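You operate a simulated robot arm through the tools that you are given. There is no shell and no other tool.

You are at the controls of a simulated robot arm. One attempt, no reset.

TASK
Measure the depth of the block on the gauge slider and put it in the tray for its reading.
Fine: within 50 either way the green tray, else the orange; knob up, slider out.

The check looks at the end state, three seconds after you hand in, the way a careful person would. Anything else that was tipped, shoved, dropped, spilled or broken makes it a failure.

THE ROBOT
A 7-joint arm with a fingered hand, fixed in place. Base frame: the origin is on the floor under the middle of its stand, x ahead of it, y to its left, z up. Lengths are in mm, angles in rad, forces in N, time in s.
It reaches about 1333 mm from its shoulder. Its first joint turns from -1.204 to 3.002 rad. Payload 5 kg.
Tool frame: the origin (TCP) lies between the finger pads and is the grasp point; the fingertips stand 32 mm ahead of it; z points along the fingers, y is the line along which they close. The gripper opens to 160 mm; its body begins 89 mm behind the TCP. The gripper is a hand of 3 fingers: y runs from the thumb to the fingers, the wrist lies at [0, 0, -252] in the tool frame, and closing takes about 1.5 s.
Orientation is that of the tool frame in the base frame, as a unit quaternion [x, y, z, w]. With the fingers straight down and closing along the base's y, the tool's x points along the base's -x, its y along +y and its z along -z.

THE INTERFACE
- The arm moves only by the tool send_rows. Its argument "motion" is a list of rows, each a list of 3 entries, a list of its own where there are three numbers: the gripper command, from -1 (shut) to 1 (fully open), values between in proportion, then the shift along the tool's x, y, z in units of 25 mm (1.0 is 25 mm), then the turn, a rotation vector about the tool's x, y, z in units of 6 degrees (1.0 is 6 degrees). In form: [[jaw, [dx, dy, dz], [ax, ay, az]], ...]. A call has 1 to 20 rows; each row shifts and turns the commanded pose from where the row before left it, along the tool's axes as they then stand. A call with a number of a shift or a turn outside -1 to 1 is refused whole. Rows are played at 5 a second. More than 50 mm and 0.15 rad between two rows, or a gripper value outside its range, and nothing of the call is played. A pose out of reach is approached as far as the arm can. The call stops where the force on the tool passes 40 N (or 10 N more than at its start, if that is more) or the arm is blocked; 0.2 s more then pass. The fingers move at their own pace (about 108 mm/s each) and stop on an object; they squeeze with about 33 N. The grip force told is the motor's: it shows also when the fingers shut on nothing. Time passes only in rows, and 0.2 s behind the last, so rows that do not move let the fingers close. It gives the time, the measured TCP pose, the force on the tool (base axes), the opening and the grip force at its end, in the units of the frame above (readings bear some noise), with the torque about the TCP (base axes, N m) and any sound that the robot's microphone picked up.
- Cameras (640 x 400 px; columns grow to the right, rows downward): "scene" is fixed at [49.5, 649.2, 1553.9]; the picture's right is [-0.54, -0.84, 0.00], its down [-0.48, 0.31, -0.82] and it looks along [0.69, -0.44, -0.57] (base axes); focal length 334 px, centre (320, 200). "wrist" rides on the gripper at [65, -4, -116] in the tool frame; the picture's right is [0.06, 1.00, 0.00], its down [-0.87, 0.05, -0.49] and it looks along [-0.49, 0.03, 0.87] (tool axes); focal length 261 px, centre (320, 200). There is no depth. A picture from a camera that has moved, and an enlarged one, comes with that camera's place and axes in the base frame and with its lens.
- snapshot(camera): a new picture of that camera. No time passes.
- move_column(by): slides the trunk up (or, below 0, down) by that many mm; the arm rides with it, the base frame stays. It gives what a move gives, with no picture.
- grasp_type(shape): the hand has 3 fingers and takes this shape, open, in about a second: jaw (thumb against the fingers, like two jaws); tri (thumb and two fingers); tip (a fingertip pinch); poke (one finger out to press); point (the index stretched); flat (the hand flat); cup (the hand cupped); fist (a fist). The gripper value then closes the fingers along that shape, each until it touches; the sizes above hold for jaw. It gives what a move gives, with no picture.
- inspect(camera, box): a new picture of the part [left, top, right, bottom] of that camera's present view, enlarged. No time passes.
- hand_in(): hands the job in; it is judged then, once.

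Nothing tells you positions but the pictures and the camera data. Unless the task says otherwise, let go and move clear before handing in.

The tools are called as name(argument=value, ...) on one line, values as JSON. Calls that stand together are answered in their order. send_rows: Moves the arm, as the interface text tells. Its arguments: {"type":"object","properties":{"motion":{"type":"array","items":{"type":"array"}}},"required":["motion"]} The other tools are called the same way: move_column (by) moves the trunk up or down; grasp_type (shape) gives the hand a shape; snapshot (camera) takes a picture; inspect (camera, box) takes an enlarged picture of a part of a camera's view; hand_in () hands the job in.

At the start:

```text
t: 0.0
eef_pos: [593.3, -178.2, 1211.3]
tcp_rot: [0.0, 1.0, 0.001, 0.0]
wrist_force: [-0.5, 0.3, -0.7]
wrist_torque: [0.01, -0.03, -0.02]
width: 159.7
grasp_force: 0.0
shape: jaw
trunk travel left (down, up): [-800.0, 140.0]
```

scene: 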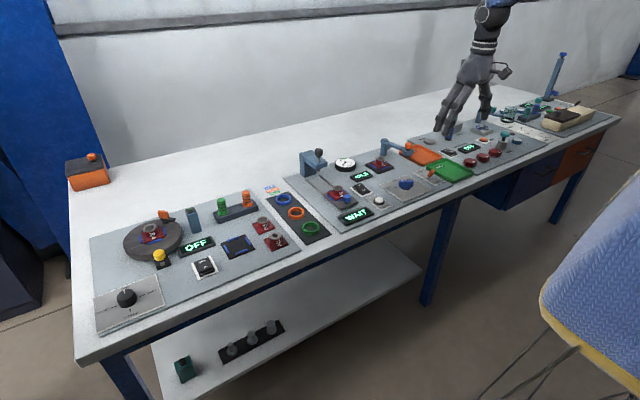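
wrist: 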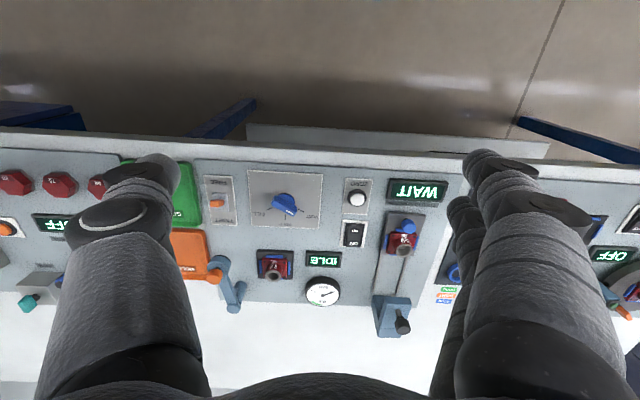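

I see a long bench with several panels; the gauge station with slider, dial and green/orange trays looks to be in the middle. I'll zoom in on it before moving.

inspect(camera="scene", box=[280, 130, 480, 255])

inspect(camera="wrist", box=[160, 140, 480, 340])

inspect(camera="scene", box=[80, 170, 340, 332])

inspect(camera="scene", box=[420, 80, 620, 205])

```text
3.20 times, centred on (380, 192) of scene
camera zoom: at [49.5, 649.2, 1553.9], right [-0.54, -0.84, 0.0], down [-0.48, 0.31, -0.82], along [0.69, -0.44, -0.57], focal length 1070 px, centre (128, 224)
```

zoom: 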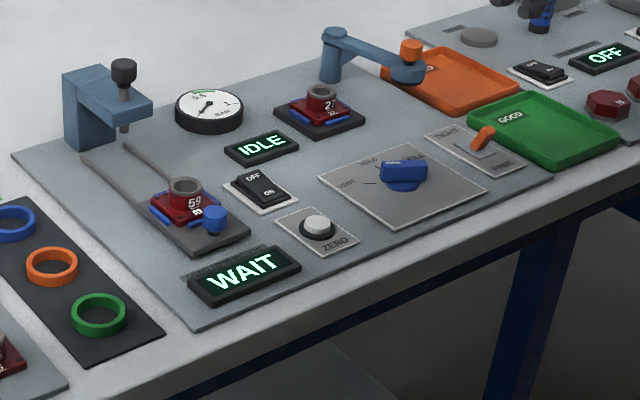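

```text
2.00 times, centred on (320, 240) of wrist
camera zoom: at [526.6, -182.2, 1327.8], right [-0.06, 1.0, 0.0], down [0.87, 0.05, 0.49], along [0.49, 0.03, -0.87], focal length 521 px, centre (320, 120)
```

zoom: 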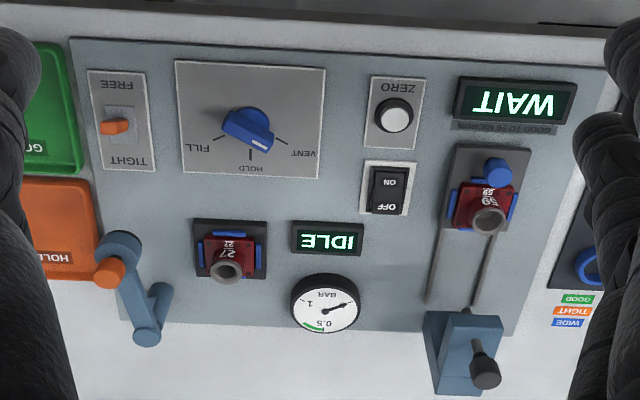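

```text
2.46 times, centred on (210, 251) of scene
camera zoom: at [49.5, 649.2, 1553.9], right [-0.54, -0.84, 0.0], down [-0.48, 0.31, -0.82], along [0.69, -0.44, -0.57], focal length 823 px, centre (591, 74)
```

zoom: 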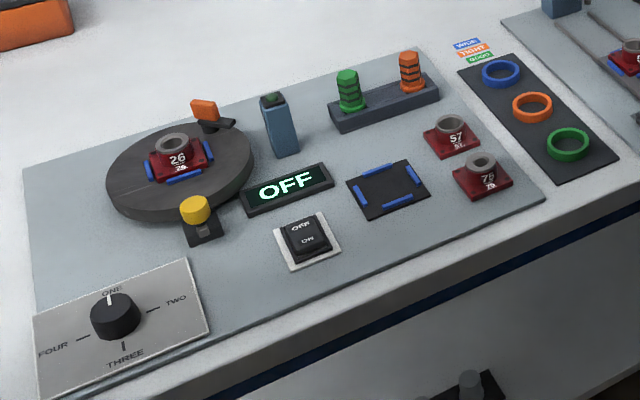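

```text
3.20 times, centred on (520, 142) of scene
camera zoom: at [49.5, 649.2, 1553.9], right [-0.54, -0.84, 0.0], down [-0.48, 0.31, -0.82], along [0.69, -0.44, -0.57], focal length 1070 px, centre (-320, 384)
```

zoom: 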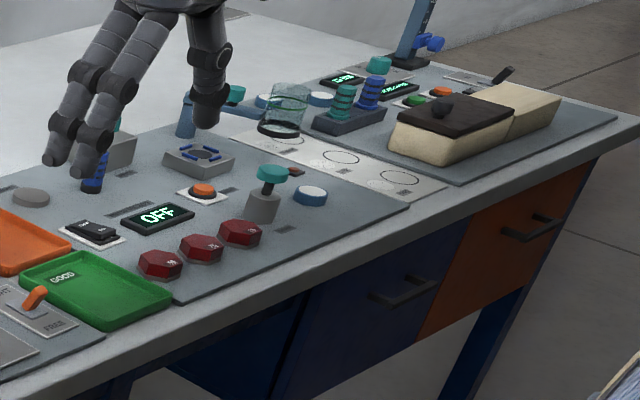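

The gauge station is around x≈840, y≈30 with its slider out (block "59"), and a bridge with a black knob behind it. I'll move the hand closer above it, staying high, to read the labels.

send_rows(motion=[[1, [-0.535, 0.99, 0.5], [0, 0, 0]], [1, [-0.535, 0.99, 0.5], [0, 0, 0]], [1, [-0.535, 0.99, 0.5], [0, 0, 0]], [1, [-0.535, 0.99, 0.5], [0, 0, 0]], [1, [-0.535, 0.99, 0.5], [0, 0, 0]], [1, [-0.535, 0.99, 0.5], [0, 0, 0]], [1, [-0.535, 0.99, 0.5], [0, 0, 0]], [1, [-0.535, 0.99, 0.5], [0, 0, 0]]])

snapshot(camera="wrist")

inspect(camera="wrist", box=[180, 100, 440, 262])

```text
t: 1.8
eef_pos: [634.1, -103.8, 1173.6]
tcp_rot: [0.0, 1.0, 0.0, 0.0]
wrist_force: [0.7, -0.2, 0.5]
wrist_torque: [0.04, 0.01, 0.02]
width: 160.0
grasp_force: 0.1
shape: jaw
out of reach, approached as far as the arm can: row 4, 5, 6, 7, 8
trunk travel left (down, up): [-800.0, 140.0]
```

```text
taken
camera wrist: at [568.6, -108.1, 1290.6], right [-0.06, 1.0, 0.0], down [0.87, 0.05, 0.49], along [0.49, 0.03, -0.87], focal length 261 px, centre (320, 200)
```

wrist: 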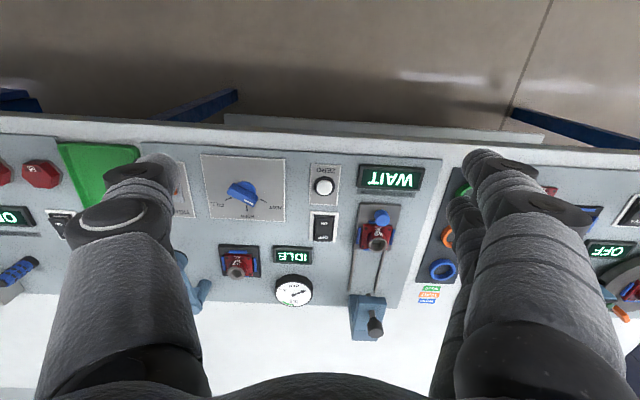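

```text
2.46 times, centred on (310, 181) of wrist
camera zoom: at [568.6, -108.1, 1290.6], right [-0.06, 1.0, 0.0], down [0.87, 0.05, 0.49], along [0.49, 0.03, -0.87], focal length 642 px, centre (345, 247)
```

zoom: 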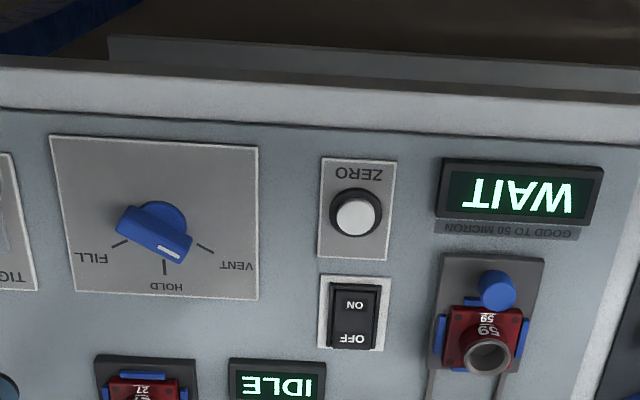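

The reach is limited from this trunk height. The label reads "GOOD TO 50 MICRON". I'll lower the trunk a bit so that the arm can extend more; hand stays well above the bench.

move_column(by=-150)

snapshot(camera="scene")

```text
t: 3.5
eef_pos: [635.2, -104.1, 1024.0]
tcp_rot: [0.0, 1.0, 0.0, 0.001]
wrist_force: [0.0, 0.6, -0.1]
wrist_torque: [0.0, -0.01, -0.02]
width: 159.9
grasp_force: 0.0
shape: jaw
trunk travel left (down, up): [-650.0, 290.0]
```

```text
taken
```

scene: 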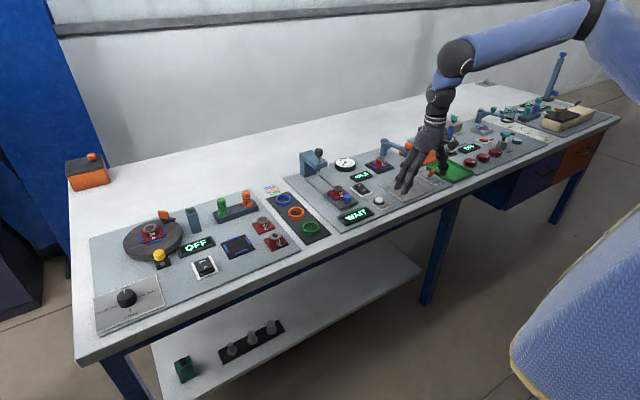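

The arm now comes in lower. I'll raise the hand slightly while moving it toward the gauge station.

send_rows(motion=[[1, [-0.3, 0.9, -0.3], [0, 0, 0]], [1, [-0.3, 0.9, -0.3], [0, 0, 0]], [1, [-0.3, 0.9, -0.3], [0, 0, 0]], [1, [-0.3, 0.9, -0.3], [0, 0, 0]], [1, [-0.3, 0.9, -0.3], [0, 0, 0]]])

snapshot(camera="wrist")

```text
t: 4.8
eef_pos: [637.2, -101.2, 1033.6]
tcp_rot: [0.0, 1.0, 0.003, 0.0]
wrist_force: [0.3, 0.1, -0.3]
wrist_torque: [-0.01, -0.01, 0.0]
width: 159.8
grasp_force: 0.0
shape: jaw
out of reach, approached as far as the arm can: row 1, 2, 3, 4, 5
trunk travel left (down, up): [-650.0, 290.0]
```

```text
taken
camera wrist: at [570.4, -105.8, 1149.9], right [-0.06, 1.0, 0.0], down [0.87, 0.05, 0.49], along [0.49, 0.03, -0.87], focal length 261 px, centre (320, 200)
```

wrist: 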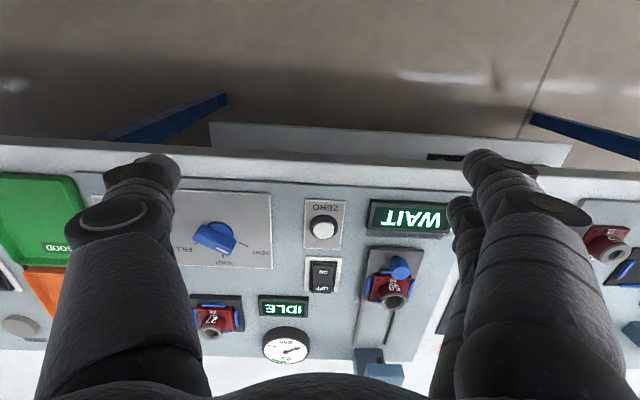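

Still held at the same spot, so it may be a joint limit rather than distance. I'll test small moves separately to find out which direction or turn is free.

send_rows(motion=[[1, [-0.8, 0, 0], [0, 0, 0]], [1, [-0.8, 0, 0], [0, 0, 0]]])

send_rows(motion=[[1, [0, 0, 0], [0, 0, 1]], [1, [0, 0, 0], [0, 0, 1]], [1, [0, 0, 0], [0, 0, 1]], [1, [0, 0.8, 0], [0, 0, 0]], [1, [0, 0.8, 0], [0, 0, 0]]])

```text
t: 5.3
eef_pos: [670.8, -112.0, 1035.3]
tcp_rot: [-0.001, 1.0, 0.002, 0.0]
wrist_force: [0.4, 0.8, 0.1]
wrist_torque: [-0.01, 0.0, -0.02]
width: 159.9
grasp_force: 0.0
shape: jaw
out of reach, approached as far as the arm can: row 1, 2
trunk travel left (down, up): [-650.0, 290.0]
```

```text
t: 6.5
eef_pos: [669.4, -111.7, 1035.6]
tcp_rot: [0.156, 0.988, 0.002, 0.0]
wrist_force: [0.2, 0.0, 0.1]
wrist_torque: [-0.05, 0.01, -0.01]
width: 159.8
grasp_force: 0.0
shape: jaw
out of reach, approached as far as the arm can: row 4, 5
trunk travel left (down, up): [-650.0, 290.0]
```

Sideways motion toward +y stays blocked even after turning. Let me look at the arm's configuration from the scene camera.

snapshot(camera="scene")

inspect(camera="scene", box=[380, 0, 640, 162])

```text
taken
```

scene: 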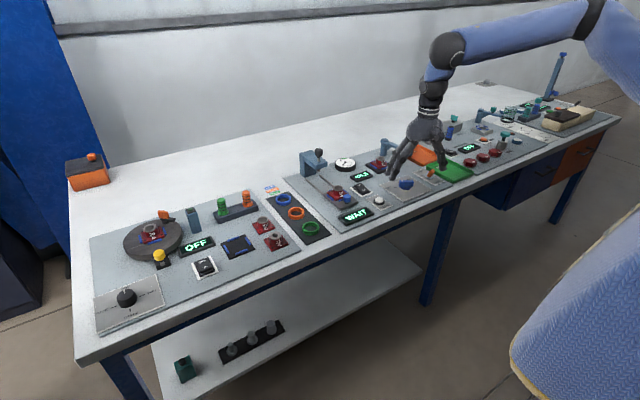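

```text
2.46 times, centred on (510, 81) of scene
camera zoom: at [49.5, 649.2, 1553.9], right [-0.54, -0.84, 0.0], down [-0.48, 0.31, -0.82], along [0.69, -0.44, -0.57], focal length 823 px, centre (-148, 493)
```

zoom: 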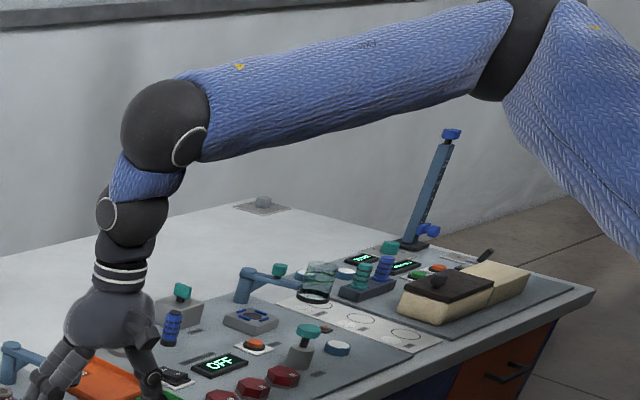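

The forearm comes in from the right side with the elbow held out, so I'll test whether turning the hand the other way frees motion toward +y.

send_rows(motion=[[1, [0, 0, 0], [0, 0, -1]], [1, [0, 0, 0], [0, 0, -1]], [1, [0, 0, 0], [0, 0, -1]], [1, [0, 0, 0], [0, 0, -1]], [1, [0, 0, 0], [0, 0, -1]], [1, [0, 0, 0], [0, 0, -1]], [1, [0, 0.8, 0], [0, 0, 0]], [1, [0, 0.8, 0], [0, 0, 0]]])

```text
t: 8.3
eef_pos: [658.0, -107.6, 1040.8]
tcp_rot: [-0.157, 0.988, 0.002, 0.001]
wrist_force: [-0.5, 0.5, 0.4]
wrist_torque: [0.04, -0.01, 0.02]
width: 159.9
grasp_force: 0.1
shape: jaw
out of reach, approached as far as the arm can: row 7, 8
trunk travel left (down, up): [-650.0, 290.0]
```

Turning doesn't free it either. I'll pull the hand back toward the robot first, level the turn, and then test +y from there.

send_rows(motion=[[1, [0, 0, 0], [0, 0, 1]], [1, [0, 0, 0], [0, 0, 1]], [1, [0, 0, 0], [0, 0, 1]], [1, [1, 0, -0.5], [0, 0, 0]], [1, [1, 0, -0.5], [0, 0, 0]], [1, [1, 0, -0.5], [0, 0, 0]], [1, [1, 0, -0.5], [0, 0, 0]], [1, [1, 0, -0.5], [0, 0, 0]], [1, [1, 0, -0.5], [0, 0, 0]]])

send_rows(motion=[[1, [0, 0.9, 0], [0, 0, 0]], [1, [0, 0.9, 0], [0, 0, 0]], [1, [0, 0.9, 0], [0, 0, 0]], [1, [0, 0.9, 0], [0, 0, 0]]])

snapshot(camera="scene")

```text
t: 10.3
eef_pos: [503.6, -106.0, 1117.1]
tcp_rot: [0.0, 1.0, 0.0, 0.0]
wrist_force: [0.6, 0.0, 0.4]
wrist_torque: [-0.04, -0.04, -0.01]
width: 159.8
grasp_force: 0.1
shape: jaw
trunk travel left (down, up): [-650.0, 290.0]
```

```text
t: 11.3
eef_pos: [506.0, -77.9, 1116.9]
tcp_rot: [0.001, 1.0, 0.003, -0.001]
wrist_force: [0.5, 0.0, 0.0]
wrist_torque: [-0.01, 0.03, 0.01]
width: 159.9
grasp_force: 0.2
shape: jaw
out of reach, approached as far as the arm can: row 2, 3, 4
trunk travel left (down, up): [-650.0, 290.0]
```

```text
taken
```

scene: 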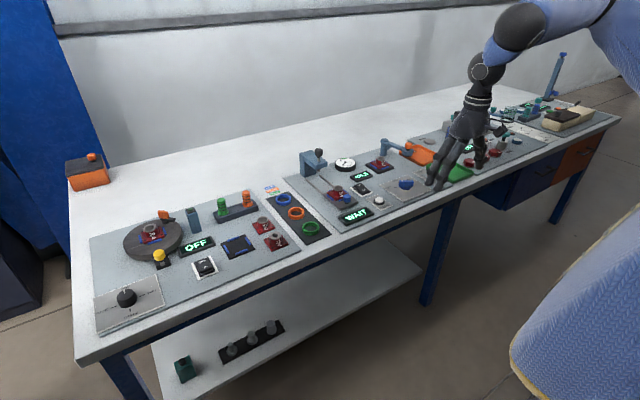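

The stopping points all lie on one bearing (about -9° seen from the base), so the first joint seems to be at its upper stop in this posture. I'll test whether tilting the hand or small steps allow passing it.

send_rows(motion=[[1, [0, 0.15, 0], [0, 0, 0]], [1, [0, 0.15, 0], [0, 0, 0]], [1, [0, 0.15, 0], [0, 0, 0]], [1, [0, 0.15, 0], [0, 0, 0]], [1, [0, 0.15, 0], [0, 0, 0]], [1, [0, 0.15, 0], [0, 0, 0]], [1, [0, 0.15, 0], [0, 0, 0]], [1, [0, 0.15, 0], [0, 0, 0]]])

send_rows(motion=[[1, [0, 0, 0], [1, 0, 0]], [1, [0, 0, 0], [1, 0, 0]], [1, [0, 0, 0], [1, 0, 0]]])

```text
t: 13.2
eef_pos: [505.6, -76.2, 1116.8]
tcp_rot: [0.0, 1.0, 0.003, 0.0]
wrist_force: [0.4, 0.0, 0.3]
wrist_torque: [0.02, 0.0, -0.04]
width: 160.1
grasp_force: 0.1
shape: jaw
out of reach, approached as far as the arm can: row 1, 2, 3, 4, 5, 6, 7, 8
trunk travel left (down, up): [-650.0, 290.0]
```

```text
t: 13.9
eef_pos: [496.4, -182.2, 1120.6]
tcp_rot: [0.0, 0.992, -0.125, 0.001]
wrist_force: [0.4, -0.2, -0.3]
wrist_torque: [-0.02, 0.0, 0.02]
width: 159.8
grasp_force: 0.2
shape: jaw
out of reach, approached as far as the arm can: row 1, 2, 3
trunk travel left (down, up): [-650.0, 290.0]
```

Tilting that way also hits the stop. Now the opposite tilt (fingers toward +y), to see whether that gives freedom.

send_rows(motion=[[1, [0, 0, 0], [-1, 0, 0]], [1, [0, 0, 0], [-1, 0, 0]], [1, [0, 0, 0], [-1, 0, 0]], [1, [0, 0, 0], [-1, 0, 0]], [1, [0, 0, 0], [-1, 0, 0]]])

send_rows(motion=[[1, [0, 0.9, 0], [0, 0, 0]], [1, [0, 0.9, 0], [0, 0, 0]], [1, [0, 0.9, 0], [0, 0, 0]], [1, [0, 0.9, 0], [0, 0, 0]], [1, [0, 0.9, 0], [0, 0, 0]], [1, [0, 0.9, 0], [0, 0, 0]], [1, [0, 0.9, 0], [0, 0, 0]], [1, [0, 0.9, 0], [0, 0, 0]]])

snapshot(camera="scene")

```text
t: 15.2
eef_pos: [495.6, -183.5, 1121.2]
tcp_rot: [0.0, 0.99, 0.139, 0.0]
wrist_force: [0.1, -0.5, 0.2]
wrist_torque: [0.07, -0.03, 0.02]
width: 159.8
grasp_force: 0.1
shape: jaw
trunk travel left (down, up): [-650.0, 290.0]
```

```text
t: 16.9
eef_pos: [497.6, -10.0, 1169.6]
tcp_rot: [0.001, 0.991, 0.137, 0.001]
wrist_force: [0.5, 0.8, -0.1]
wrist_torque: [0.01, 0.02, 0.01]
width: 159.9
grasp_force: 0.0
shape: jaw
trunk travel left (down, up): [-650.0, 290.0]
```

```text
taken
```

scene: 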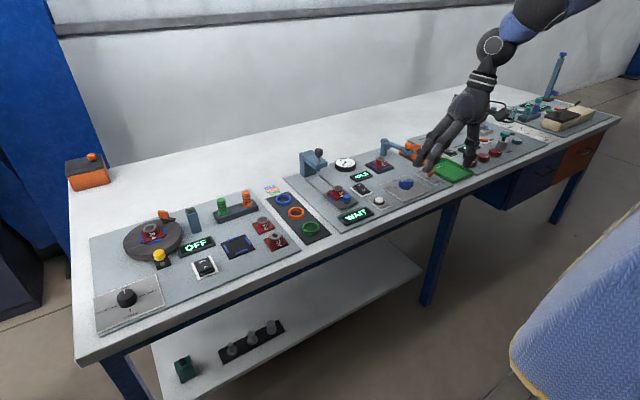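

Tilting the fingers toward +y does help: the limit is on the wrist's bearing. To understand the arm's posture I'll move forward and look at the elbow, then use a small trunk move for parallax.

send_rows(motion=[[1, [-0.93, -0.22, -0.06], [0, 0, 0]], [1, [-0.93, -0.22, -0.06], [0, 0, 0]], [1, [-0.93, -0.22, -0.06], [0, 0, 0]], [1, [-0.93, -0.22, -0.06], [0, 0, 0]], [1, [-0.93, -0.22, -0.06], [0, 0, 0]], [1, [-0.93, -0.22, -0.06], [0, 0, 0]]])

move_column(by=-60)

snapshot(camera="scene")

move_column(by=-80)

snapshot(camera="scene")

```text
t: 18.4
eef_pos: [636.0, -43.8, 1168.9]
tcp_rot: [0.0, 0.991, 0.137, 0.0]
wrist_force: [0.9, 0.2, 0.5]
wrist_torque: [0.0, 0.0, -0.05]
width: 160.2
grasp_force: 0.1
shape: jaw
trunk travel left (down, up): [-650.0, 290.0]
```

```text
t: 19.4
eef_pos: [634.1, -43.8, 1110.9]
tcp_rot: [0.0, 0.991, 0.137, 0.0]
wrist_force: [-0.1, -0.9, 0.1]
wrist_torque: [0.0, 0.01, 0.0]
width: 159.9
grasp_force: 0.1
shape: jaw
trunk travel left (down, up): [-590.0, 350.0]
```

```text
taken
```

scene: 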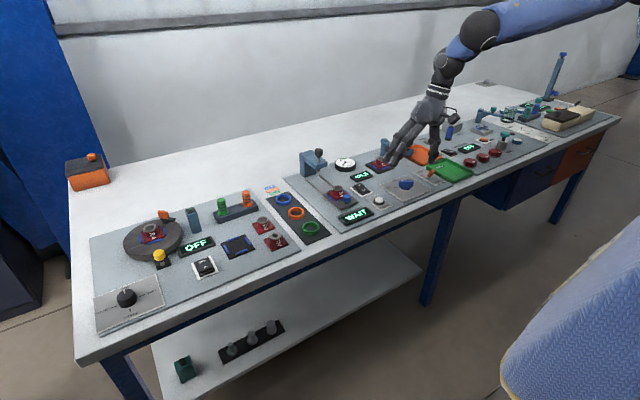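

```text
t: 20.5
eef_pos: [633.6, -43.0, 1030.6]
tcp_rot: [0.0, 0.99, 0.138, -0.001]
wrist_force: [-1.2, -0.2, -0.4]
wrist_torque: [0.01, 0.02, -0.01]
width: 159.8
grasp_force: 0.0
shape: jaw
trunk travel left (down, up): [-510.0, 430.0]
```

```text
taken
```

scene: 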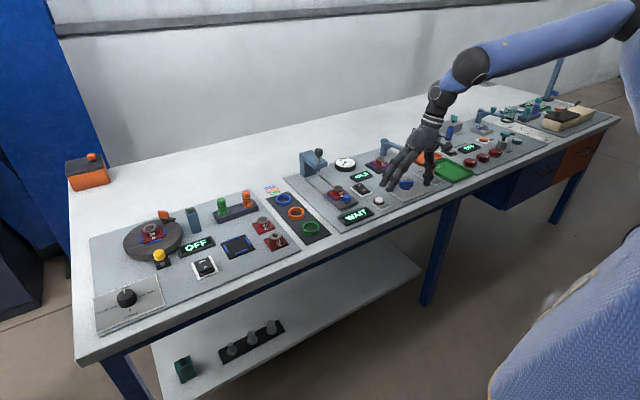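

I need to see the elbow itself. I'll raise the hand relative to the trunk, and lower the trunk further.

send_rows(motion=[[1, [0, 0.25, -0.96], [0, 0, 0]], [1, [0, 0.25, -0.96], [0, 0, 0]], [1, [0, 0.25, -0.96], [0, 0, 0]], [1, [0, 0.25, -0.96], [0, 0, 0]], [1, [0, 0.25, -0.96], [0, 0, 0]]])

move_column(by=-120)

snapshot(camera="scene")

```text
t: 21.7
eef_pos: [633.6, -46.8, 1154.7]
tcp_rot: [0.0, 0.99, 0.138, 0.0]
wrist_force: [-0.3, 1.0, 0.5]
wrist_torque: [0.0, -0.01, 0.01]
width: 159.8
grasp_force: 0.1
shape: jaw
trunk travel left (down, up): [-510.0, 430.0]
```

```text
t: 23.2
eef_pos: [632.9, -46.1, 1032.2]
tcp_rot: [0.0, 0.99, 0.138, -0.001]
wrist_force: [-0.1, -1.1, 0.3]
wrist_torque: [-0.01, -0.04, -0.03]
width: 159.9
grasp_force: 0.1
shape: jaw
trunk travel left (down, up): [-390.0, 550.0]
```

```text
taken
```

scene: 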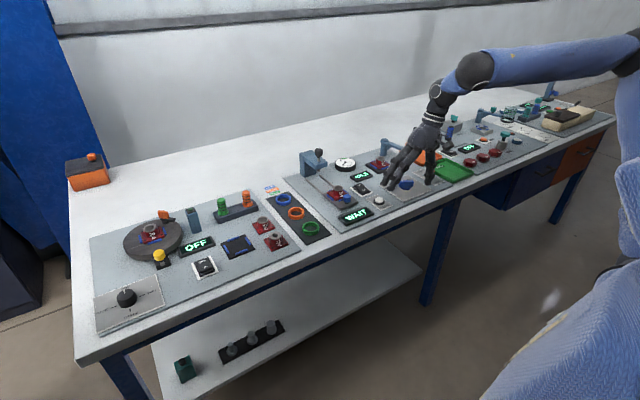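

Now the elbow is at the right edge. A pure trunk move of -60 will give its depth.

move_column(by=-60)

inspect(camera="scene", box=[440, 0, 640, 125])

inspect(camera="scene", box=[440, 200, 640, 325])

move_column(by=60)

inspect(camera="scene", box=[440, 0, 640, 125])

inspect(camera="scene", box=[440, 200, 640, 325])

```text
t: 24.2
eef_pos: [632.7, -46.1, 973.7]
tcp_rot: [0.0, 0.99, 0.138, 0.0]
wrist_force: [1.0, -0.2, -0.4]
wrist_torque: [-0.01, 0.01, -0.01]
width: 160.1
grasp_force: 0.0
shape: jaw
trunk travel left (down, up): [-330.0, 610.0]
```

```text
3.20 times, centred on (540, 62) of scene
camera zoom: at [49.5, 649.2, 1553.9], right [-0.54, -0.84, 0.0], down [-0.48, 0.31, -0.82], along [0.69, -0.44, -0.57], focal length 1070 px, centre (-384, 640)
```

zoom: 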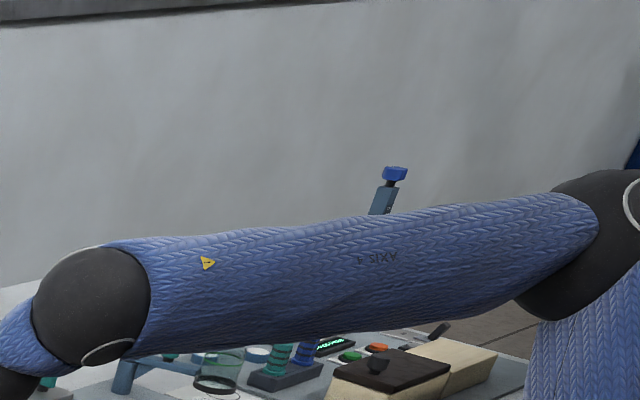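

```text
3.20 times, centred on (540, 262) of scene
camera zoom: at [49.5, 649.2, 1553.9], right [-0.54, -0.84, 0.0], down [-0.48, 0.31, -0.82], along [0.69, -0.44, -0.57], focal length 1070 px, centre (-384, 0)
```

zoom: 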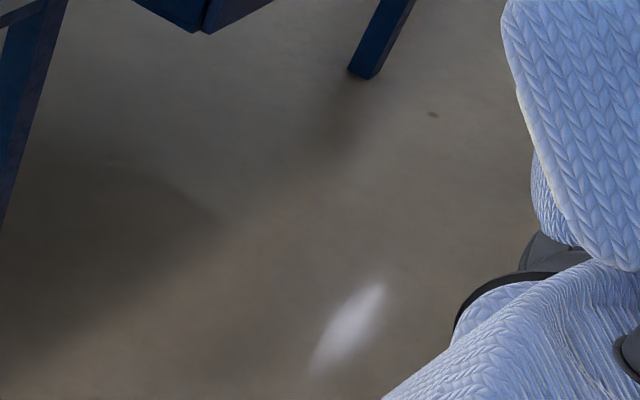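

```text
t: 25.2
eef_pos: [633.0, -45.9, 1032.8]
tcp_rot: [0.0, 0.99, 0.138, -0.001]
wrist_force: [0.6, 0.4, 0.0]
wrist_torque: [0.0, -0.01, 0.0]
width: 159.7
grasp_force: 0.1
shape: jaw
trunk travel left (down, up): [-390.0, 550.0]
```

```text
3.20 times, centred on (540, 62) of scene
camera zoom: at [49.5, 649.2, 1553.9], right [-0.54, -0.84, 0.0], down [-0.48, 0.31, -0.82], along [0.69, -0.44, -0.57], focal length 1070 px, centre (-384, 640)
```

zoom: 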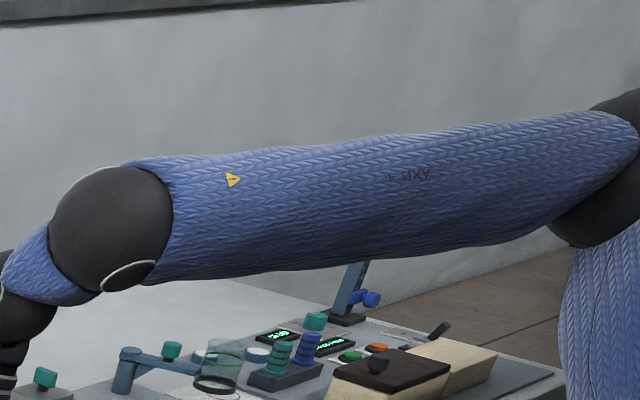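

```text
3.20 times, centred on (540, 262) of scene
camera zoom: at [49.5, 649.2, 1553.9], right [-0.54, -0.84, 0.0], down [-0.48, 0.31, -0.82], along [0.69, -0.44, -0.57], focal length 1070 px, centre (-384, 0)
```

zoom: 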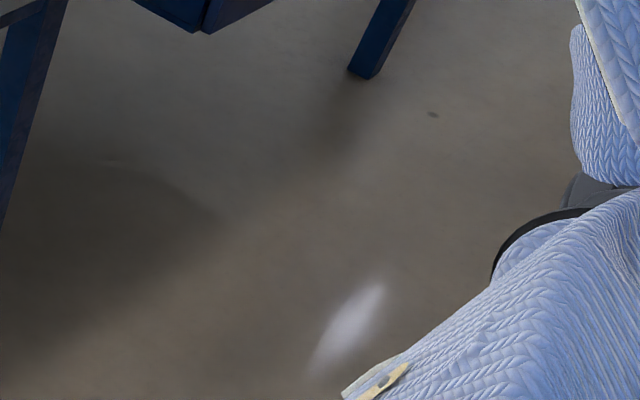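

The elbow is swung out far to the right (about x=360, y=-470), so this is a side-mounted arm reaching across. Let me test the +y limit at this lower trunk height.

send_rows(motion=[[1, [0, 0.8, 0.22], [0, 0, 0]], [1, [0, 0.8, 0.22], [0, 0, 0]], [1, [0, 0.8, 0.22], [0, 0, 0]], [1, [0, 0.8, 0.22], [0, 0, 0]], [1, [0, 0.8, 0.22], [0, 0, 0]], [1, [0, 0.8, 0.22], [0, 0, 0]]])

```text
t: 26.6
eef_pos: [611.4, -7.8, 1024.1]
tcp_rot: [0.001, 0.991, 0.137, 0.001]
wrist_force: [-0.1, -0.5, 0.3]
wrist_torque: [0.01, -0.02, -0.01]
width: 160.0
grasp_force: 0.0
shape: jaw
out of reach, approached as far as the arm can: row 2, 3, 4, 5, 6
trunk travel left (down, up): [-390.0, 550.0]
```

Lower trunk gives slightly more reach (wrist y≈-77 now). I'll compare with a higher trunk: raise the trunk and lower the hand relative to it.

send_rows(motion=[[1, [0, -1, -0.28], [0, 0, 0]], [1, [0, -1, -0.28], [0, 0, 0]], [1, [0, -1, -0.28], [0, 0, 0]], [1, [0, -1, -0.28], [0, 0, 0]]])

move_column(by=300)

send_rows(motion=[[1, [0, -0.28, 0.96], [0, 0, 0]], [1, [0, -0.28, 0.96], [0, 0, 0]], [1, [0, -0.28, 0.96], [0, 0, 0]], [1, [0, -0.28, 0.96], [0, 0, 0]], [1, [0, -0.28, 0.96], [0, 0, 0]], [1, [0, -0.28, 0.96], [0, 0, 0]], [1, [0, -0.28, 0.96], [0, 0, 0]], [1, [0, -0.28, 0.96], [0, 0, 0]], [1, [0, -0.28, 0.96], [0, 0, 0]], [1, [0, -0.28, 0.96], [0, 0, 0]]])

```text
t: 27.6
eef_pos: [613.5, -109.5, 1024.8]
tcp_rot: [0.001, 0.991, 0.137, 0.0]
wrist_force: [0.7, 1.1, -0.2]
wrist_torque: [0.02, -0.01, 0.01]
width: 159.8
grasp_force: 0.0
shape: jaw
trunk travel left (down, up): [-390.0, 550.0]
```

```text
t: 30.6
eef_pos: [611.5, -110.5, 1324.5]
tcp_rot: [0.0, 0.99, 0.138, 0.0]
wrist_force: [0.5, -0.1, 0.4]
wrist_torque: [-0.04, 0.0, -0.02]
width: 159.9
grasp_force: 0.0
shape: jaw
trunk travel left (down, up): [-690.0, 250.0]
```

```text
t: 32.8
eef_pos: [613.5, -110.7, 1073.9]
tcp_rot: [0.0, 0.991, 0.137, 0.0]
wrist_force: [0.3, -0.4, -1.0]
wrist_torque: [0.04, -0.02, -0.02]
width: 159.9
grasp_force: 0.0
shape: jaw
trunk travel left (down, up): [-690.0, 250.0]
```

send_rows(motion=[[1, [0, 0.8, 0.22], [0, 0, 0]], [1, [0, 0.8, 0.22], [0, 0, 0]], [1, [0, 0.8, 0.22], [0, 0, 0]], [1, [0, 0.8, 0.22], [0, 0, 0]], [1, [0, 0.8, 0.22], [0, 0, 0]], [1, [0, 0.8, 0.22], [0, 0, 0]], [1, [0, 0.8, 0.22], [0, 0, 0]], [1, [0, 0.8, 0.22], [0, 0, 0]]])

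snapshot(camera="scene")

```text
t: 34.6
eef_pos: [603.7, 0.5, 1082.6]
tcp_rot: [0.0, 0.99, 0.139, 0.0]
wrist_force: [-0.8, -0.6, 0.0]
wrist_torque: [0.0, 0.01, 0.01]
width: 160.0
grasp_force: 0.1
shape: jaw
out of reach, approached as far as the arm can: row 6, 7, 8
trunk travel left (down, up): [-690.0, 250.0]
```

```text
taken
```

scene: 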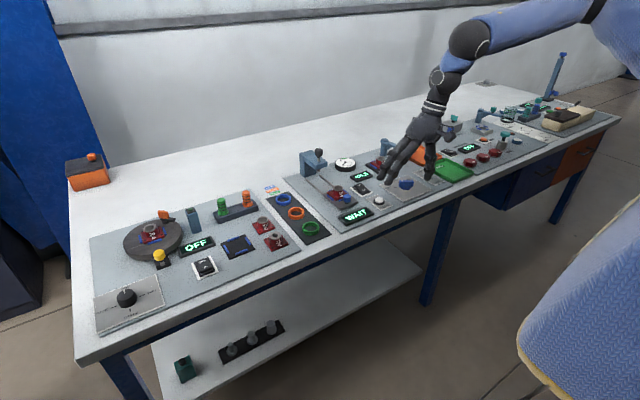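

The limit barely depends on trunk height, so it's the elbow posture that matters. I'll try turning the hand far around its own axis, to see if the wrist drags the elbow inward; first backing away from the limit.

send_rows(motion=[[1, [0, -0.9, -0.25], [0, 0, 0]], [1, [0, -0.9, -0.25], [0, 0, 0]], [1, [0, -0.9, -0.25], [0, 0, 0]], [1, [0, 0, 0], [1, 0, 0]], [1, [0, 0, 0], [1, 0, 0]], [1, [0, 0, 0], [0.65, 0, 0]]])

send_rows(motion=[[1, [0, 0, 0], [0, 0, 1]], [1, [0, 0, 0], [0, 0, 1]], [1, [0, 0, 0], [0, 0, 1]], [1, [0, 0, 0], [0, 0, 1]], [1, [0, 0, 0], [0, 0, 1]], [1, [0, 0, 0], [0, 0, 1]], [1, [0, 0, 0], [0, 0, 1]], [1, [0, 0, 0], [0, 0, 1]], [1, [0, 0, 0], [0, 0, 1]], [1, [0, 0, 0], [0, 0, 1]], [1, [0, 0, 0], [0, 0, 1]], [1, [0, 0, 0], [0, 0, 1]], [1, [0, 0, 0], [0, 0, 1]], [1, [0, 0, 0], [0, 0, 1]], [1, [0, 0, 0], [0, 0, 1]]])

snapshot(camera="scene")

```text
t: 36.0
eef_pos: [601.3, -67.4, 1084.0]
tcp_rot: [0.0, 0.999, 0.034, 0.001]
wrist_force: [0.1, 1.3, 0.1]
wrist_torque: [-0.06, -0.02, 0.01]
width: 159.7
grasp_force: 0.1
shape: jaw
out of reach, approached as far as the arm can: row 6
trunk travel left (down, up): [-690.0, 250.0]
```

```text
t: 39.2
eef_pos: [604.5, -69.5, 1081.9]
tcp_rot: [0.649, 0.76, 0.026, -0.023]
wrist_force: [0.2, 0.6, -0.7]
wrist_torque: [-0.01, 0.01, 0.02]
width: 160.0
grasp_force: 0.2
shape: jaw
out of reach, approached as far as the arm can: row 14, 15
trunk travel left (down, up): [-690.0, 250.0]
```

```text
taken
```

scene: 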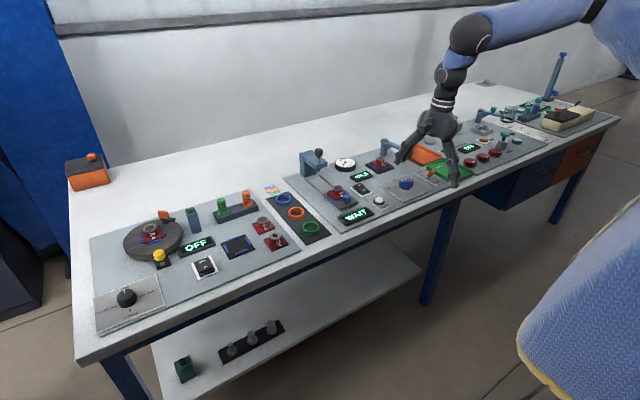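

The yaw has its own limit, so the wrist bend (angle between forearm and hand) looks like the true restriction. A higher shoulder with the hand lower should make the forearm slope down and relieve it: I'll undo the yaw, raise the trunk fully and lower the hand.

send_rows(motion=[[1, [0, 0, 0], [0, 0, -1]], [1, [0, 0, 0], [0, 0, -1]], [1, [0, 0, 0], [0, 0, -1]], [1, [0, 0, 0], [0, 0, -1]], [1, [0, 0, 0], [0, 0, -1]], [1, [0, 0, 0], [0, 0, -1]], [1, [0, 0, 0], [0, 0, -1]], [1, [0, 0, 0], [0, 0, -1]], [1, [0, 0, 0], [0, 0, -1]], [1, [0, 0, 0], [0, 0, -1]], [1, [0, 0, 0], [0, 0, -1]], [1, [0, 0, 0], [0, 0, -1]], [1, [0, 0, 0], [0, 0, -1]], [1, [0, 0, 0], [0, 0, -0.5]]])

move_column(by=250)

send_rows(motion=[[1, [0, -0.3, 0.95], [0, 0, 0]], [1, [0, -0.3, 0.95], [0, 0, 0]], [1, [0, -0.3, 0.95], [0, 0, 0]], [1, [0, -0.3, 0.95], [0, 0, 0]], [1, [0, -0.2, 0.95], [0, 0, 0]], [1, [0, -0.2, 0.95], [0, 0, 0]], [1, [0, -0.1, 0.95], [0, 0, 0]], [1, [0, -0.1, 0.95], [0, 0, 0]], [1, [0, 0, 0.95], [0, 0, 0]], [1, [0, 0, 0.95], [0, 0, 0]], [1, [0, 0, 0.95], [0, 0, 0]], [1, [0, 0, 0.95], [0, 0, 0]]])

```text
t: 42.2
eef_pos: [603.1, -69.8, 1082.1]
tcp_rot: [-0.001, 0.999, 0.035, -0.001]
wrist_force: [-0.2, 0.0, -0.1]
wrist_torque: [0.01, 0.03, 0.0]
width: 159.9
grasp_force: 0.1
shape: jaw
trunk travel left (down, up): [-690.0, 250.0]
```

```text
t: 44.8
eef_pos: [603.4, -71.3, 1331.8]
tcp_rot: [-0.002, 0.999, 0.035, 0.0]
wrist_force: [0.1, -0.4, -1.0]
wrist_torque: [0.03, -0.01, 0.01]
width: 160.0
grasp_force: 0.1
shape: jaw
trunk travel left (down, up): [-940.0, 0.0]
```

```text
t: 47.4
eef_pos: [589.8, -175.6, 1099.2]
tcp_rot: [-0.001, 0.999, 0.036, 0.0]
wrist_force: [0.4, 0.6, -0.3]
wrist_torque: [0.0, -0.03, 0.0]
width: 159.8
grasp_force: 0.1
shape: jaw
out of reach, approached as far as the arm can: row 5, 6, 7, 8, 9, 10, 11, 12
trunk travel left (down, up): [-940.0, 0.0]
```

Higher trunk makes it worse, so the opposite direction — trunk low, hand relatively high — should be better. I'll raise the hand and lower the trunk in big steps.

send_rows(motion=[[1, [0, 0, -1], [0, 0, 0]], [1, [0, 0, -1], [0, 0, 0]], [1, [0, 0, -1], [0, 0, 0]], [1, [0, 0, -1], [0, 0, 0]], [1, [0, 0, -1], [0, 0, 0]], [1, [0, 0, -1], [0, 0, 0]], [1, [0, 0, -1], [0, 0, 0]], [1, [0, 0, -1], [0, 0, 0]], [1, [0, 0, -1], [0, 0, 0]], [1, [0, 0, -1], [0, 0, 0]], [1, [0, 0, -1], [0, 0, 0]], [1, [0, 0, -1], [0, 0, 0]], [1, [0, 0, -1], [0, 0, 0]], [1, [0, 0, -1], [0, 0, 0]], [1, [0, 0, -1], [0, 0, 0]], [1, [0, 0, -1], [0, 0, 0]]])

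move_column(by=-400)

send_rows(motion=[[1, [0, 0, -1], [0, 0, 0]], [1, [0, 0, -1], [0, 0, 0]], [1, [0, 0, -1], [0, 0, 0]], [1, [0, 0, -1], [0, 0, 0]], [1, [0, 0, -1], [0, 0, 0]], [1, [0, 0, -1], [0, 0, 0]], [1, [0, 0, -1], [0, 0, 0]], [1, [0, 0, -1], [0, 0, 0]], [1, [0, 0, -1], [0, 0, 0]], [1, [0, 0, -1], [0, 0, 0]], [1, [0, 0, -1], [0, 0, 0]], [1, [0, 0, -1], [0, 0, 0]]])

move_column(by=-250)

snapshot(camera="scene")

```text
t: 50.8
eef_pos: [587.8, -202.9, 1499.2]
tcp_rot: [-0.001, 0.999, 0.033, 0.0]
wrist_force: [-1.0, 0.1, -0.1]
wrist_torque: [0.01, 0.01, 0.0]
width: 159.9
grasp_force: 0.0
shape: jaw
trunk travel left (down, up): [-940.0, 0.0]
```

```text
t: 54.6
eef_pos: [588.8, -203.6, 1098.1]
tcp_rot: [-0.001, 0.999, 0.034, 0.0]
wrist_force: [0.2, -0.2, 0.0]
wrist_torque: [0.0, 0.01, 0.01]
width: 160.0
grasp_force: 0.1
shape: jaw
trunk travel left (down, up): [-540.0, 400.0]
```

```text
t: 57.2
eef_pos: [566.3, -234.1, 1353.2]
tcp_rot: [0.0, 0.999, 0.04, 0.004]
wrist_force: [-0.2, -0.2, 0.1]
wrist_torque: [-0.04, -0.03, 0.04]
width: 160.0
grasp_force: 0.1
shape: jaw
out of reach, approached as far as the arm can: row 10, 11, 12
trunk travel left (down, up): [-540.0, 400.0]
```

```text
t: 59.8
eef_pos: [566.6, -233.4, 1102.5]
tcp_rot: [0.0, 0.999, 0.039, 0.005]
wrist_force: [0.2, -0.4, 0.9]
wrist_torque: [-0.01, -0.02, -0.02]
width: 160.0
grasp_force: 0.2
shape: jaw
trunk travel left (down, up): [-290.0, 650.0]
```

```text
taken
```

scene: 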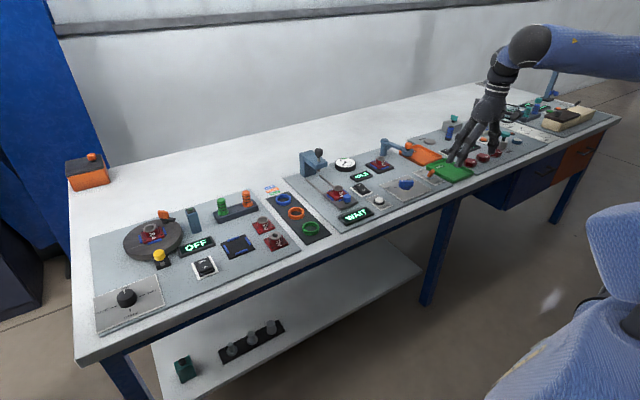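

Trunk is now low. Test +y from here.

send_rows(motion=[[1, [-0.2, 0.95, 0.07], [0, 0, 0]], [1, [-0.2, 0.95, 0.07], [0, 0, 0]], [1, [-0.2, 0.95, 0.07], [0, 0, 0]], [1, [-0.2, 0.95, 0.07], [0, 0, 0]], [1, [-0.2, 0.95, 0.07], [0, 0, 0]], [1, [-0.2, 0.95, 0.07], [0, 0, 0]], [1, [-0.2, 0.95, 0.07], [0, 0, 0]], [1, [-0.2, 0.95, 0.07], [0, 0, 0]], [1, [-0.2, 0.95, 0.07], [0, 0, 0]], [1, [-0.2, 0.95, 0.07], [0, 0, 0]]])

snapshot(camera="scene")

```text
t: 62.0
eef_pos: [550.1, -91.5, 1029.3]
tcp_rot: [0.0, 0.999, 0.043, 0.006]
wrist_force: [-0.9, 0.0, -0.8]
wrist_torque: [0.0, -0.03, 0.01]
width: 160.0
grasp_force: 0.1
shape: jaw
out of reach, approached as far as the arm can: row 1, 2, 3, 4, 5, 6, 7, 8, 9, 10
trunk travel left (down, up): [-290.0, 650.0]
```

```text
taken
```

scene: 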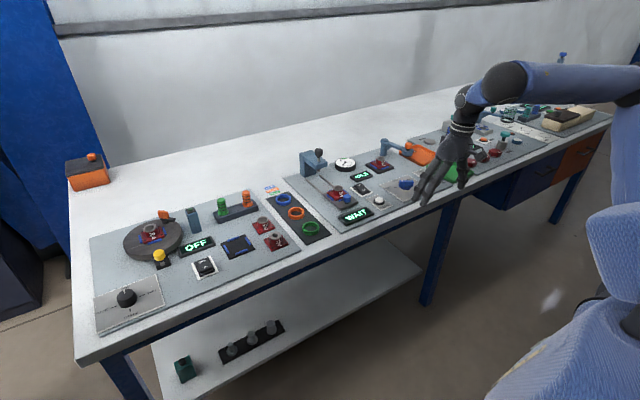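

The best region is at medium relative height. With the trunk here I'll tilt the hand about 35° (fingers toward +y) and then advance toward the gauge at a safe height.

send_rows(motion=[[1, [0, -0.9, -0.5], [0, 0, 0]], [1, [0, -0.9, -0.5], [0, 0, 0]], [1, [0, -0.9, -0.5], [0, 0, 0]], [1, [0, 0, 0], [-1, 0, 0]], [1, [0, 0, 0], [-1, 0, 0]], [1, [0, 0, 0], [-1, 0, 0]], [1, [0, 0, 0], [-1, 0, 0]], [1, [0, 0, 0], [-1, 0, 0]]])

send_rows(motion=[[1, [-1, 0, 0], [0, 0, 0]], [1, [-1, 0, 0], [0, 0, 0]], [1, [-1, 0, 0], [0, 0, 0]], [1, [-1, 0, 0], [0, 0, 0]], [1, [-1, 0, 0], [0, 0, 0]], [1, [-1, 0, 0], [0, 0, 0]], [1, [-1, 0, 0], [0, 0, 0]], [1, [-1, 0, 0], [0, 0, 0]]])

snapshot(camera="scene")

```text
t: 63.8
eef_pos: [550.0, -164.2, 1060.0]
tcp_rot: [-0.001, 0.955, 0.297, 0.004]
wrist_force: [-0.6, 0.8, 0.7]
wrist_torque: [0.01, 0.0, 0.0]
width: 159.9
grasp_force: 0.0
shape: jaw
trunk travel left (down, up): [-290.0, 650.0]
```

```text
t: 65.6
eef_pos: [752.7, -161.9, 1062.7]
tcp_rot: [-0.002, 0.955, 0.296, 0.004]
wrist_force: [-0.7, 0.5, -0.7]
wrist_torque: [0.02, 0.0, 0.0]
width: 159.8
grasp_force: 0.1
shape: jaw
trunk travel left (down, up): [-290.0, 650.0]
```

```text
taken
```

scene: 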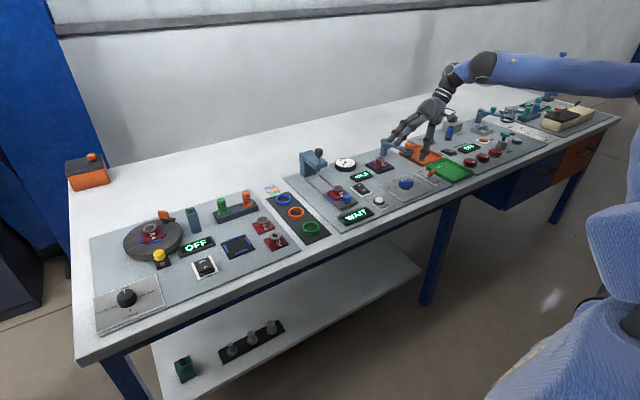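

Good — x=750 reached with 34° tilt. Now move +y at this height.

send_rows(motion=[[1, [-0.1, 0.82, 0.56], [0, 0, 0]], [1, [-0.1, 0.82, 0.56], [0, 0, 0]], [1, [-0.1, 0.82, 0.56], [0, 0, 0]], [1, [-0.1, 0.82, 0.56], [0, 0, 0]], [1, [-0.1, 0.82, 0.56], [0, 0, 0]], [1, [-0.1, 0.82, 0.56], [0, 0, 0]], [1, [-0.1, 0.82, 0.56], [0, 0, 0]], [1, [-0.1, 0.82, 0.56], [0, 0, 0]]])

snapshot(camera="wrist")

snapshot(camera="scene")

```text
t: 67.4
eef_pos: [755.2, -7.8, 1057.9]
tcp_rot: [-0.001, 0.955, 0.297, 0.005]
wrist_force: [0.5, 0.5, 0.8]
wrist_torque: [0.0, -0.07, -0.02]
width: 160.1
grasp_force: 0.2
shape: jaw
out of reach, approached as far as the arm can: row 6, 7, 8
trunk travel left (down, up): [-290.0, 650.0]
```

```text
taken
camera wrist: at [686.9, -76.9, 1151.5], right [-0.07, 0.82, 0.57], down [0.86, -0.23, 0.44], along [0.5, 0.52, -0.7], focal length 261 px, centre (320, 200)
```

wrist: 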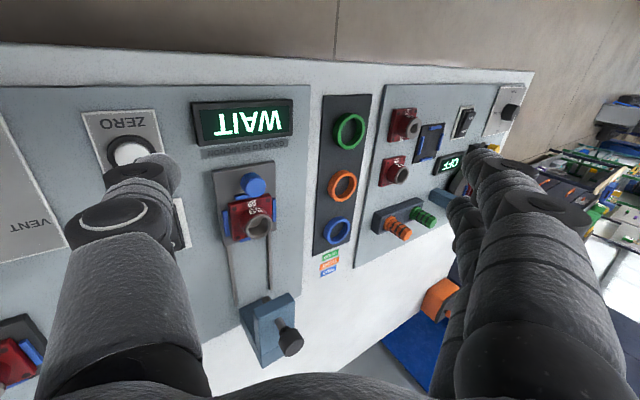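

```text
taken
```

scene: 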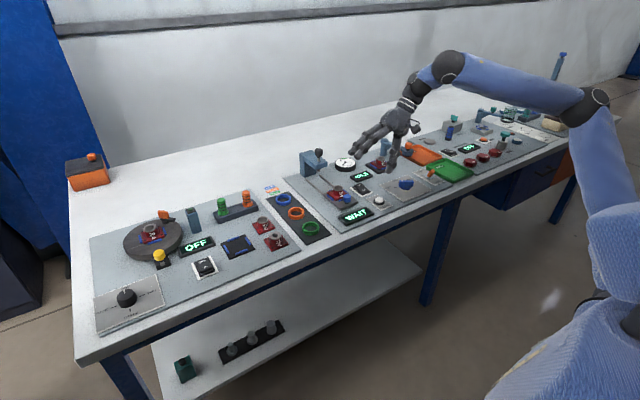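

Now the arm's posture is visible and has changed favourably. Let me look closely at the shoulder/elbow structure.

inspect(camera="scene", box=[420, 30, 640, 167])

inspect(camera="scene", box=[440, 190, 640, 400])

```text
2.91 times, centred on (530, 98) of scene
camera zoom: at [49.5, 649.2, 1553.9], right [-0.54, -0.84, 0.0], down [-0.48, 0.31, -0.82], along [0.69, -0.44, -0.57], focal length 973 px, centre (-291, 495)
```

zoom: 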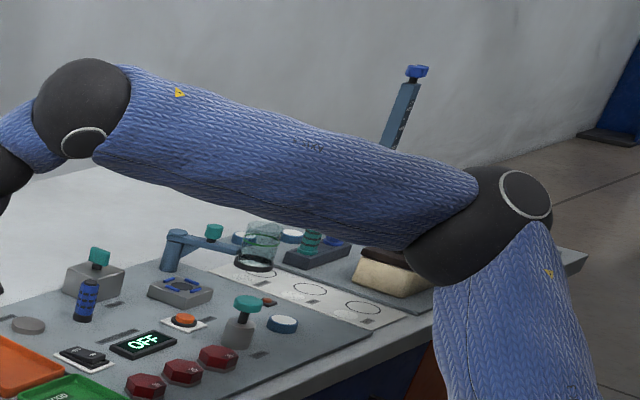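

```text
1.90 times, centred on (540, 295) of scene
camera zoom: at [49.5, 649.2, 1553.9], right [-0.54, -0.84, 0.0], down [-0.48, 0.31, -0.82], along [0.69, -0.44, -0.57], focal length 637 px, centre (-99, 19)
```

zoom: 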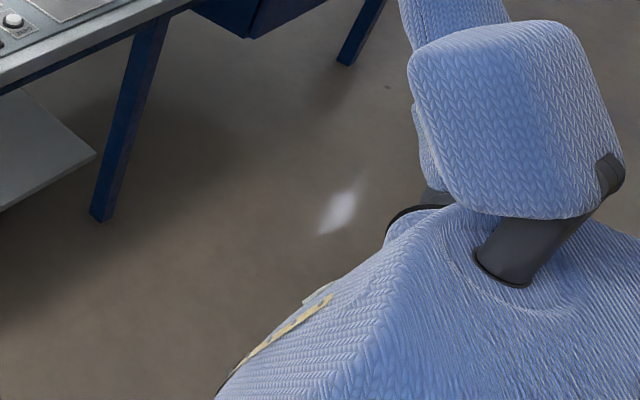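

The blue block at lower right is the robot's head/torso: this is a humanoid-style right arm with raised elbow. I'll test how the limit behaves when pushing in slightly different directions from here (+y with a little retreat in x).

send_rows(motion=[[1, [0.4, 0.7, 0.48], [0, 0, 0]], [1, [0.4, 0.7, 0.48], [0, 0, 0]], [1, [0.4, 0.7, 0.48], [0, 0, 0]], [1, [0.4, 0.7, 0.48], [0, 0, 0]], [1, [0.4, 0.7, 0.48], [0, 0, 0]], [1, [0.4, 0.7, 0.48], [0, 0, 0]]])

send_rows(motion=[[1, [-0.9, 0.2, 0.14], [0, 0, 0]], [1, [-0.9, 0.2, 0.14], [0, 0, 0]], [1, [-0.9, 0.2, 0.14], [0, 0, 0]], [1, [-0.9, 0.2, 0.14], [0, 0, 0]], [1, [-0.9, 0.2, 0.14], [0, 0, 0]], [1, [-0.9, 0.2, 0.14], [0, 0, 0]]])

```text
t: 68.8
eef_pos: [697.8, 30.6, 1059.8]
tcp_rot: [-0.001, 0.955, 0.297, 0.004]
wrist_force: [0.4, 0.8, 0.0]
wrist_torque: [0.0, 0.04, 0.05]
width: 159.9
grasp_force: 0.0
shape: jaw
out of reach, approached as far as the arm can: row 1, 3, 4, 5, 6
trunk travel left (down, up): [-290.0, 650.0]
```

```text
t: 70.2
eef_pos: [717.6, 23.1, 1059.2]
tcp_rot: [-0.001, 0.955, 0.297, 0.004]
wrist_force: [0.0, 0.0, -0.7]
wrist_torque: [0.0, 0.0, 0.01]
width: 160.1
grasp_force: 0.1
shape: jaw
out of reach, approached as far as the arm can: row 1, 2, 3, 4, 5, 6
trunk travel left (down, up): [-290.0, 650.0]
```

The reachable edge here isn't enough for the bridge. I'll try another posture: go right (y≈-400), hand vertical, then trunk up while lowering the hand so the elbow drops, and then come back left.

send_rows(motion=[[1, [0.3, -0.8, -0.56], [0, 0, 0]], [1, [0.3, -0.8, -0.56], [0, 0, 0]], [1, [0.3, -0.8, -0.56], [0, 0, 0]], [1, [0.3, -0.8, -0.56], [0, 0, 0]], [1, [0.3, -0.8, -0.56], [0, 0, 0]], [1, [0.3, -0.8, -0.56], [0, 0, 0]], [1, [0.3, -0.8, -0.56], [0, 0, 0]], [1, [0.3, -0.8, -0.56], [0, 0, 0]], [1, [0.3, -0.8, -0.56], [0, 0, 0]], [1, [0.3, -0.8, -0.56], [0, 0, 0]], [1, [0.3, -0.8, -0.56], [0, 0, 0]], [1, [0.3, -0.8, -0.56], [0, 0, 0]], [1, [0.3, -0.8, -0.56], [0, 0, 0]], [1, [0.3, -0.8, -0.56], [0, 0, 0]], [1, [0, 0, 0], [1, 0, 0]], [1, [0, 0, 0], [1, 0, 0]], [1, [0, 0, 0], [1, 0, 0]], [1, [0, 0, 0], [1, 0, 0]], [1, [0, 0, 0], [1, 0, 0]], [1, [0, 0, 0], [0.75, 0, 0]]])

move_column(by=400)

send_rows(motion=[[1, [0, 0, 1], [0, 0, 0]], [1, [0, 0, 1], [0, 0, 0]], [1, [0, 0, 1], [0, 0, 0]], [1, [0, 0, 1], [0, 0, 0]], [1, [0, 0, 1], [0, 0, 0]], [1, [0, 0, 1], [0, 0, 0]], [1, [0, 0, 1], [0, 0, 0]], [1, [0, 0, 1], [0, 0, 0]], [1, [0, 0, 1], [0, 0, 0]], [1, [0, 0, 1], [0, 0, 0]], [1, [0, 0, 1], [0, 0, 0]], [1, [0, 0, 1], [0, 0, 0]], [1, [0, 0, 1], [0, 0, 0]], [1, [0, 0, 1], [0, 0, 0]]])

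```text
t: 74.4
eef_pos: [613.4, -320.0, 1060.2]
tcp_rot: [0.0, 1.0, 0.0, 0.004]
wrist_force: [-0.3, -0.5, -0.6]
wrist_torque: [-0.05, 0.05, 0.02]
width: 159.8
grasp_force: 0.0
shape: jaw
trunk travel left (down, up): [-290.0, 650.0]
```

```text
t: 78.2
eef_pos: [613.2, -320.3, 1461.6]
tcp_rot: [-0.001, 1.0, 0.0, 0.004]
wrist_force: [0.3, 0.0, 0.5]
wrist_torque: [0.01, -0.01, 0.01]
width: 160.0
grasp_force: 0.1
shape: jaw
trunk travel left (down, up): [-690.0, 250.0]
```

```text
t: 81.2
eef_pos: [616.6, -319.0, 1111.1]
tcp_rot: [0.001, 1.0, 0.0, 0.004]
wrist_force: [-0.1, -0.2, 0.3]
wrist_torque: [-0.01, 0.02, -0.01]
width: 159.8
grasp_force: 0.0
shape: jaw
trunk travel left (down, up): [-690.0, 250.0]
```

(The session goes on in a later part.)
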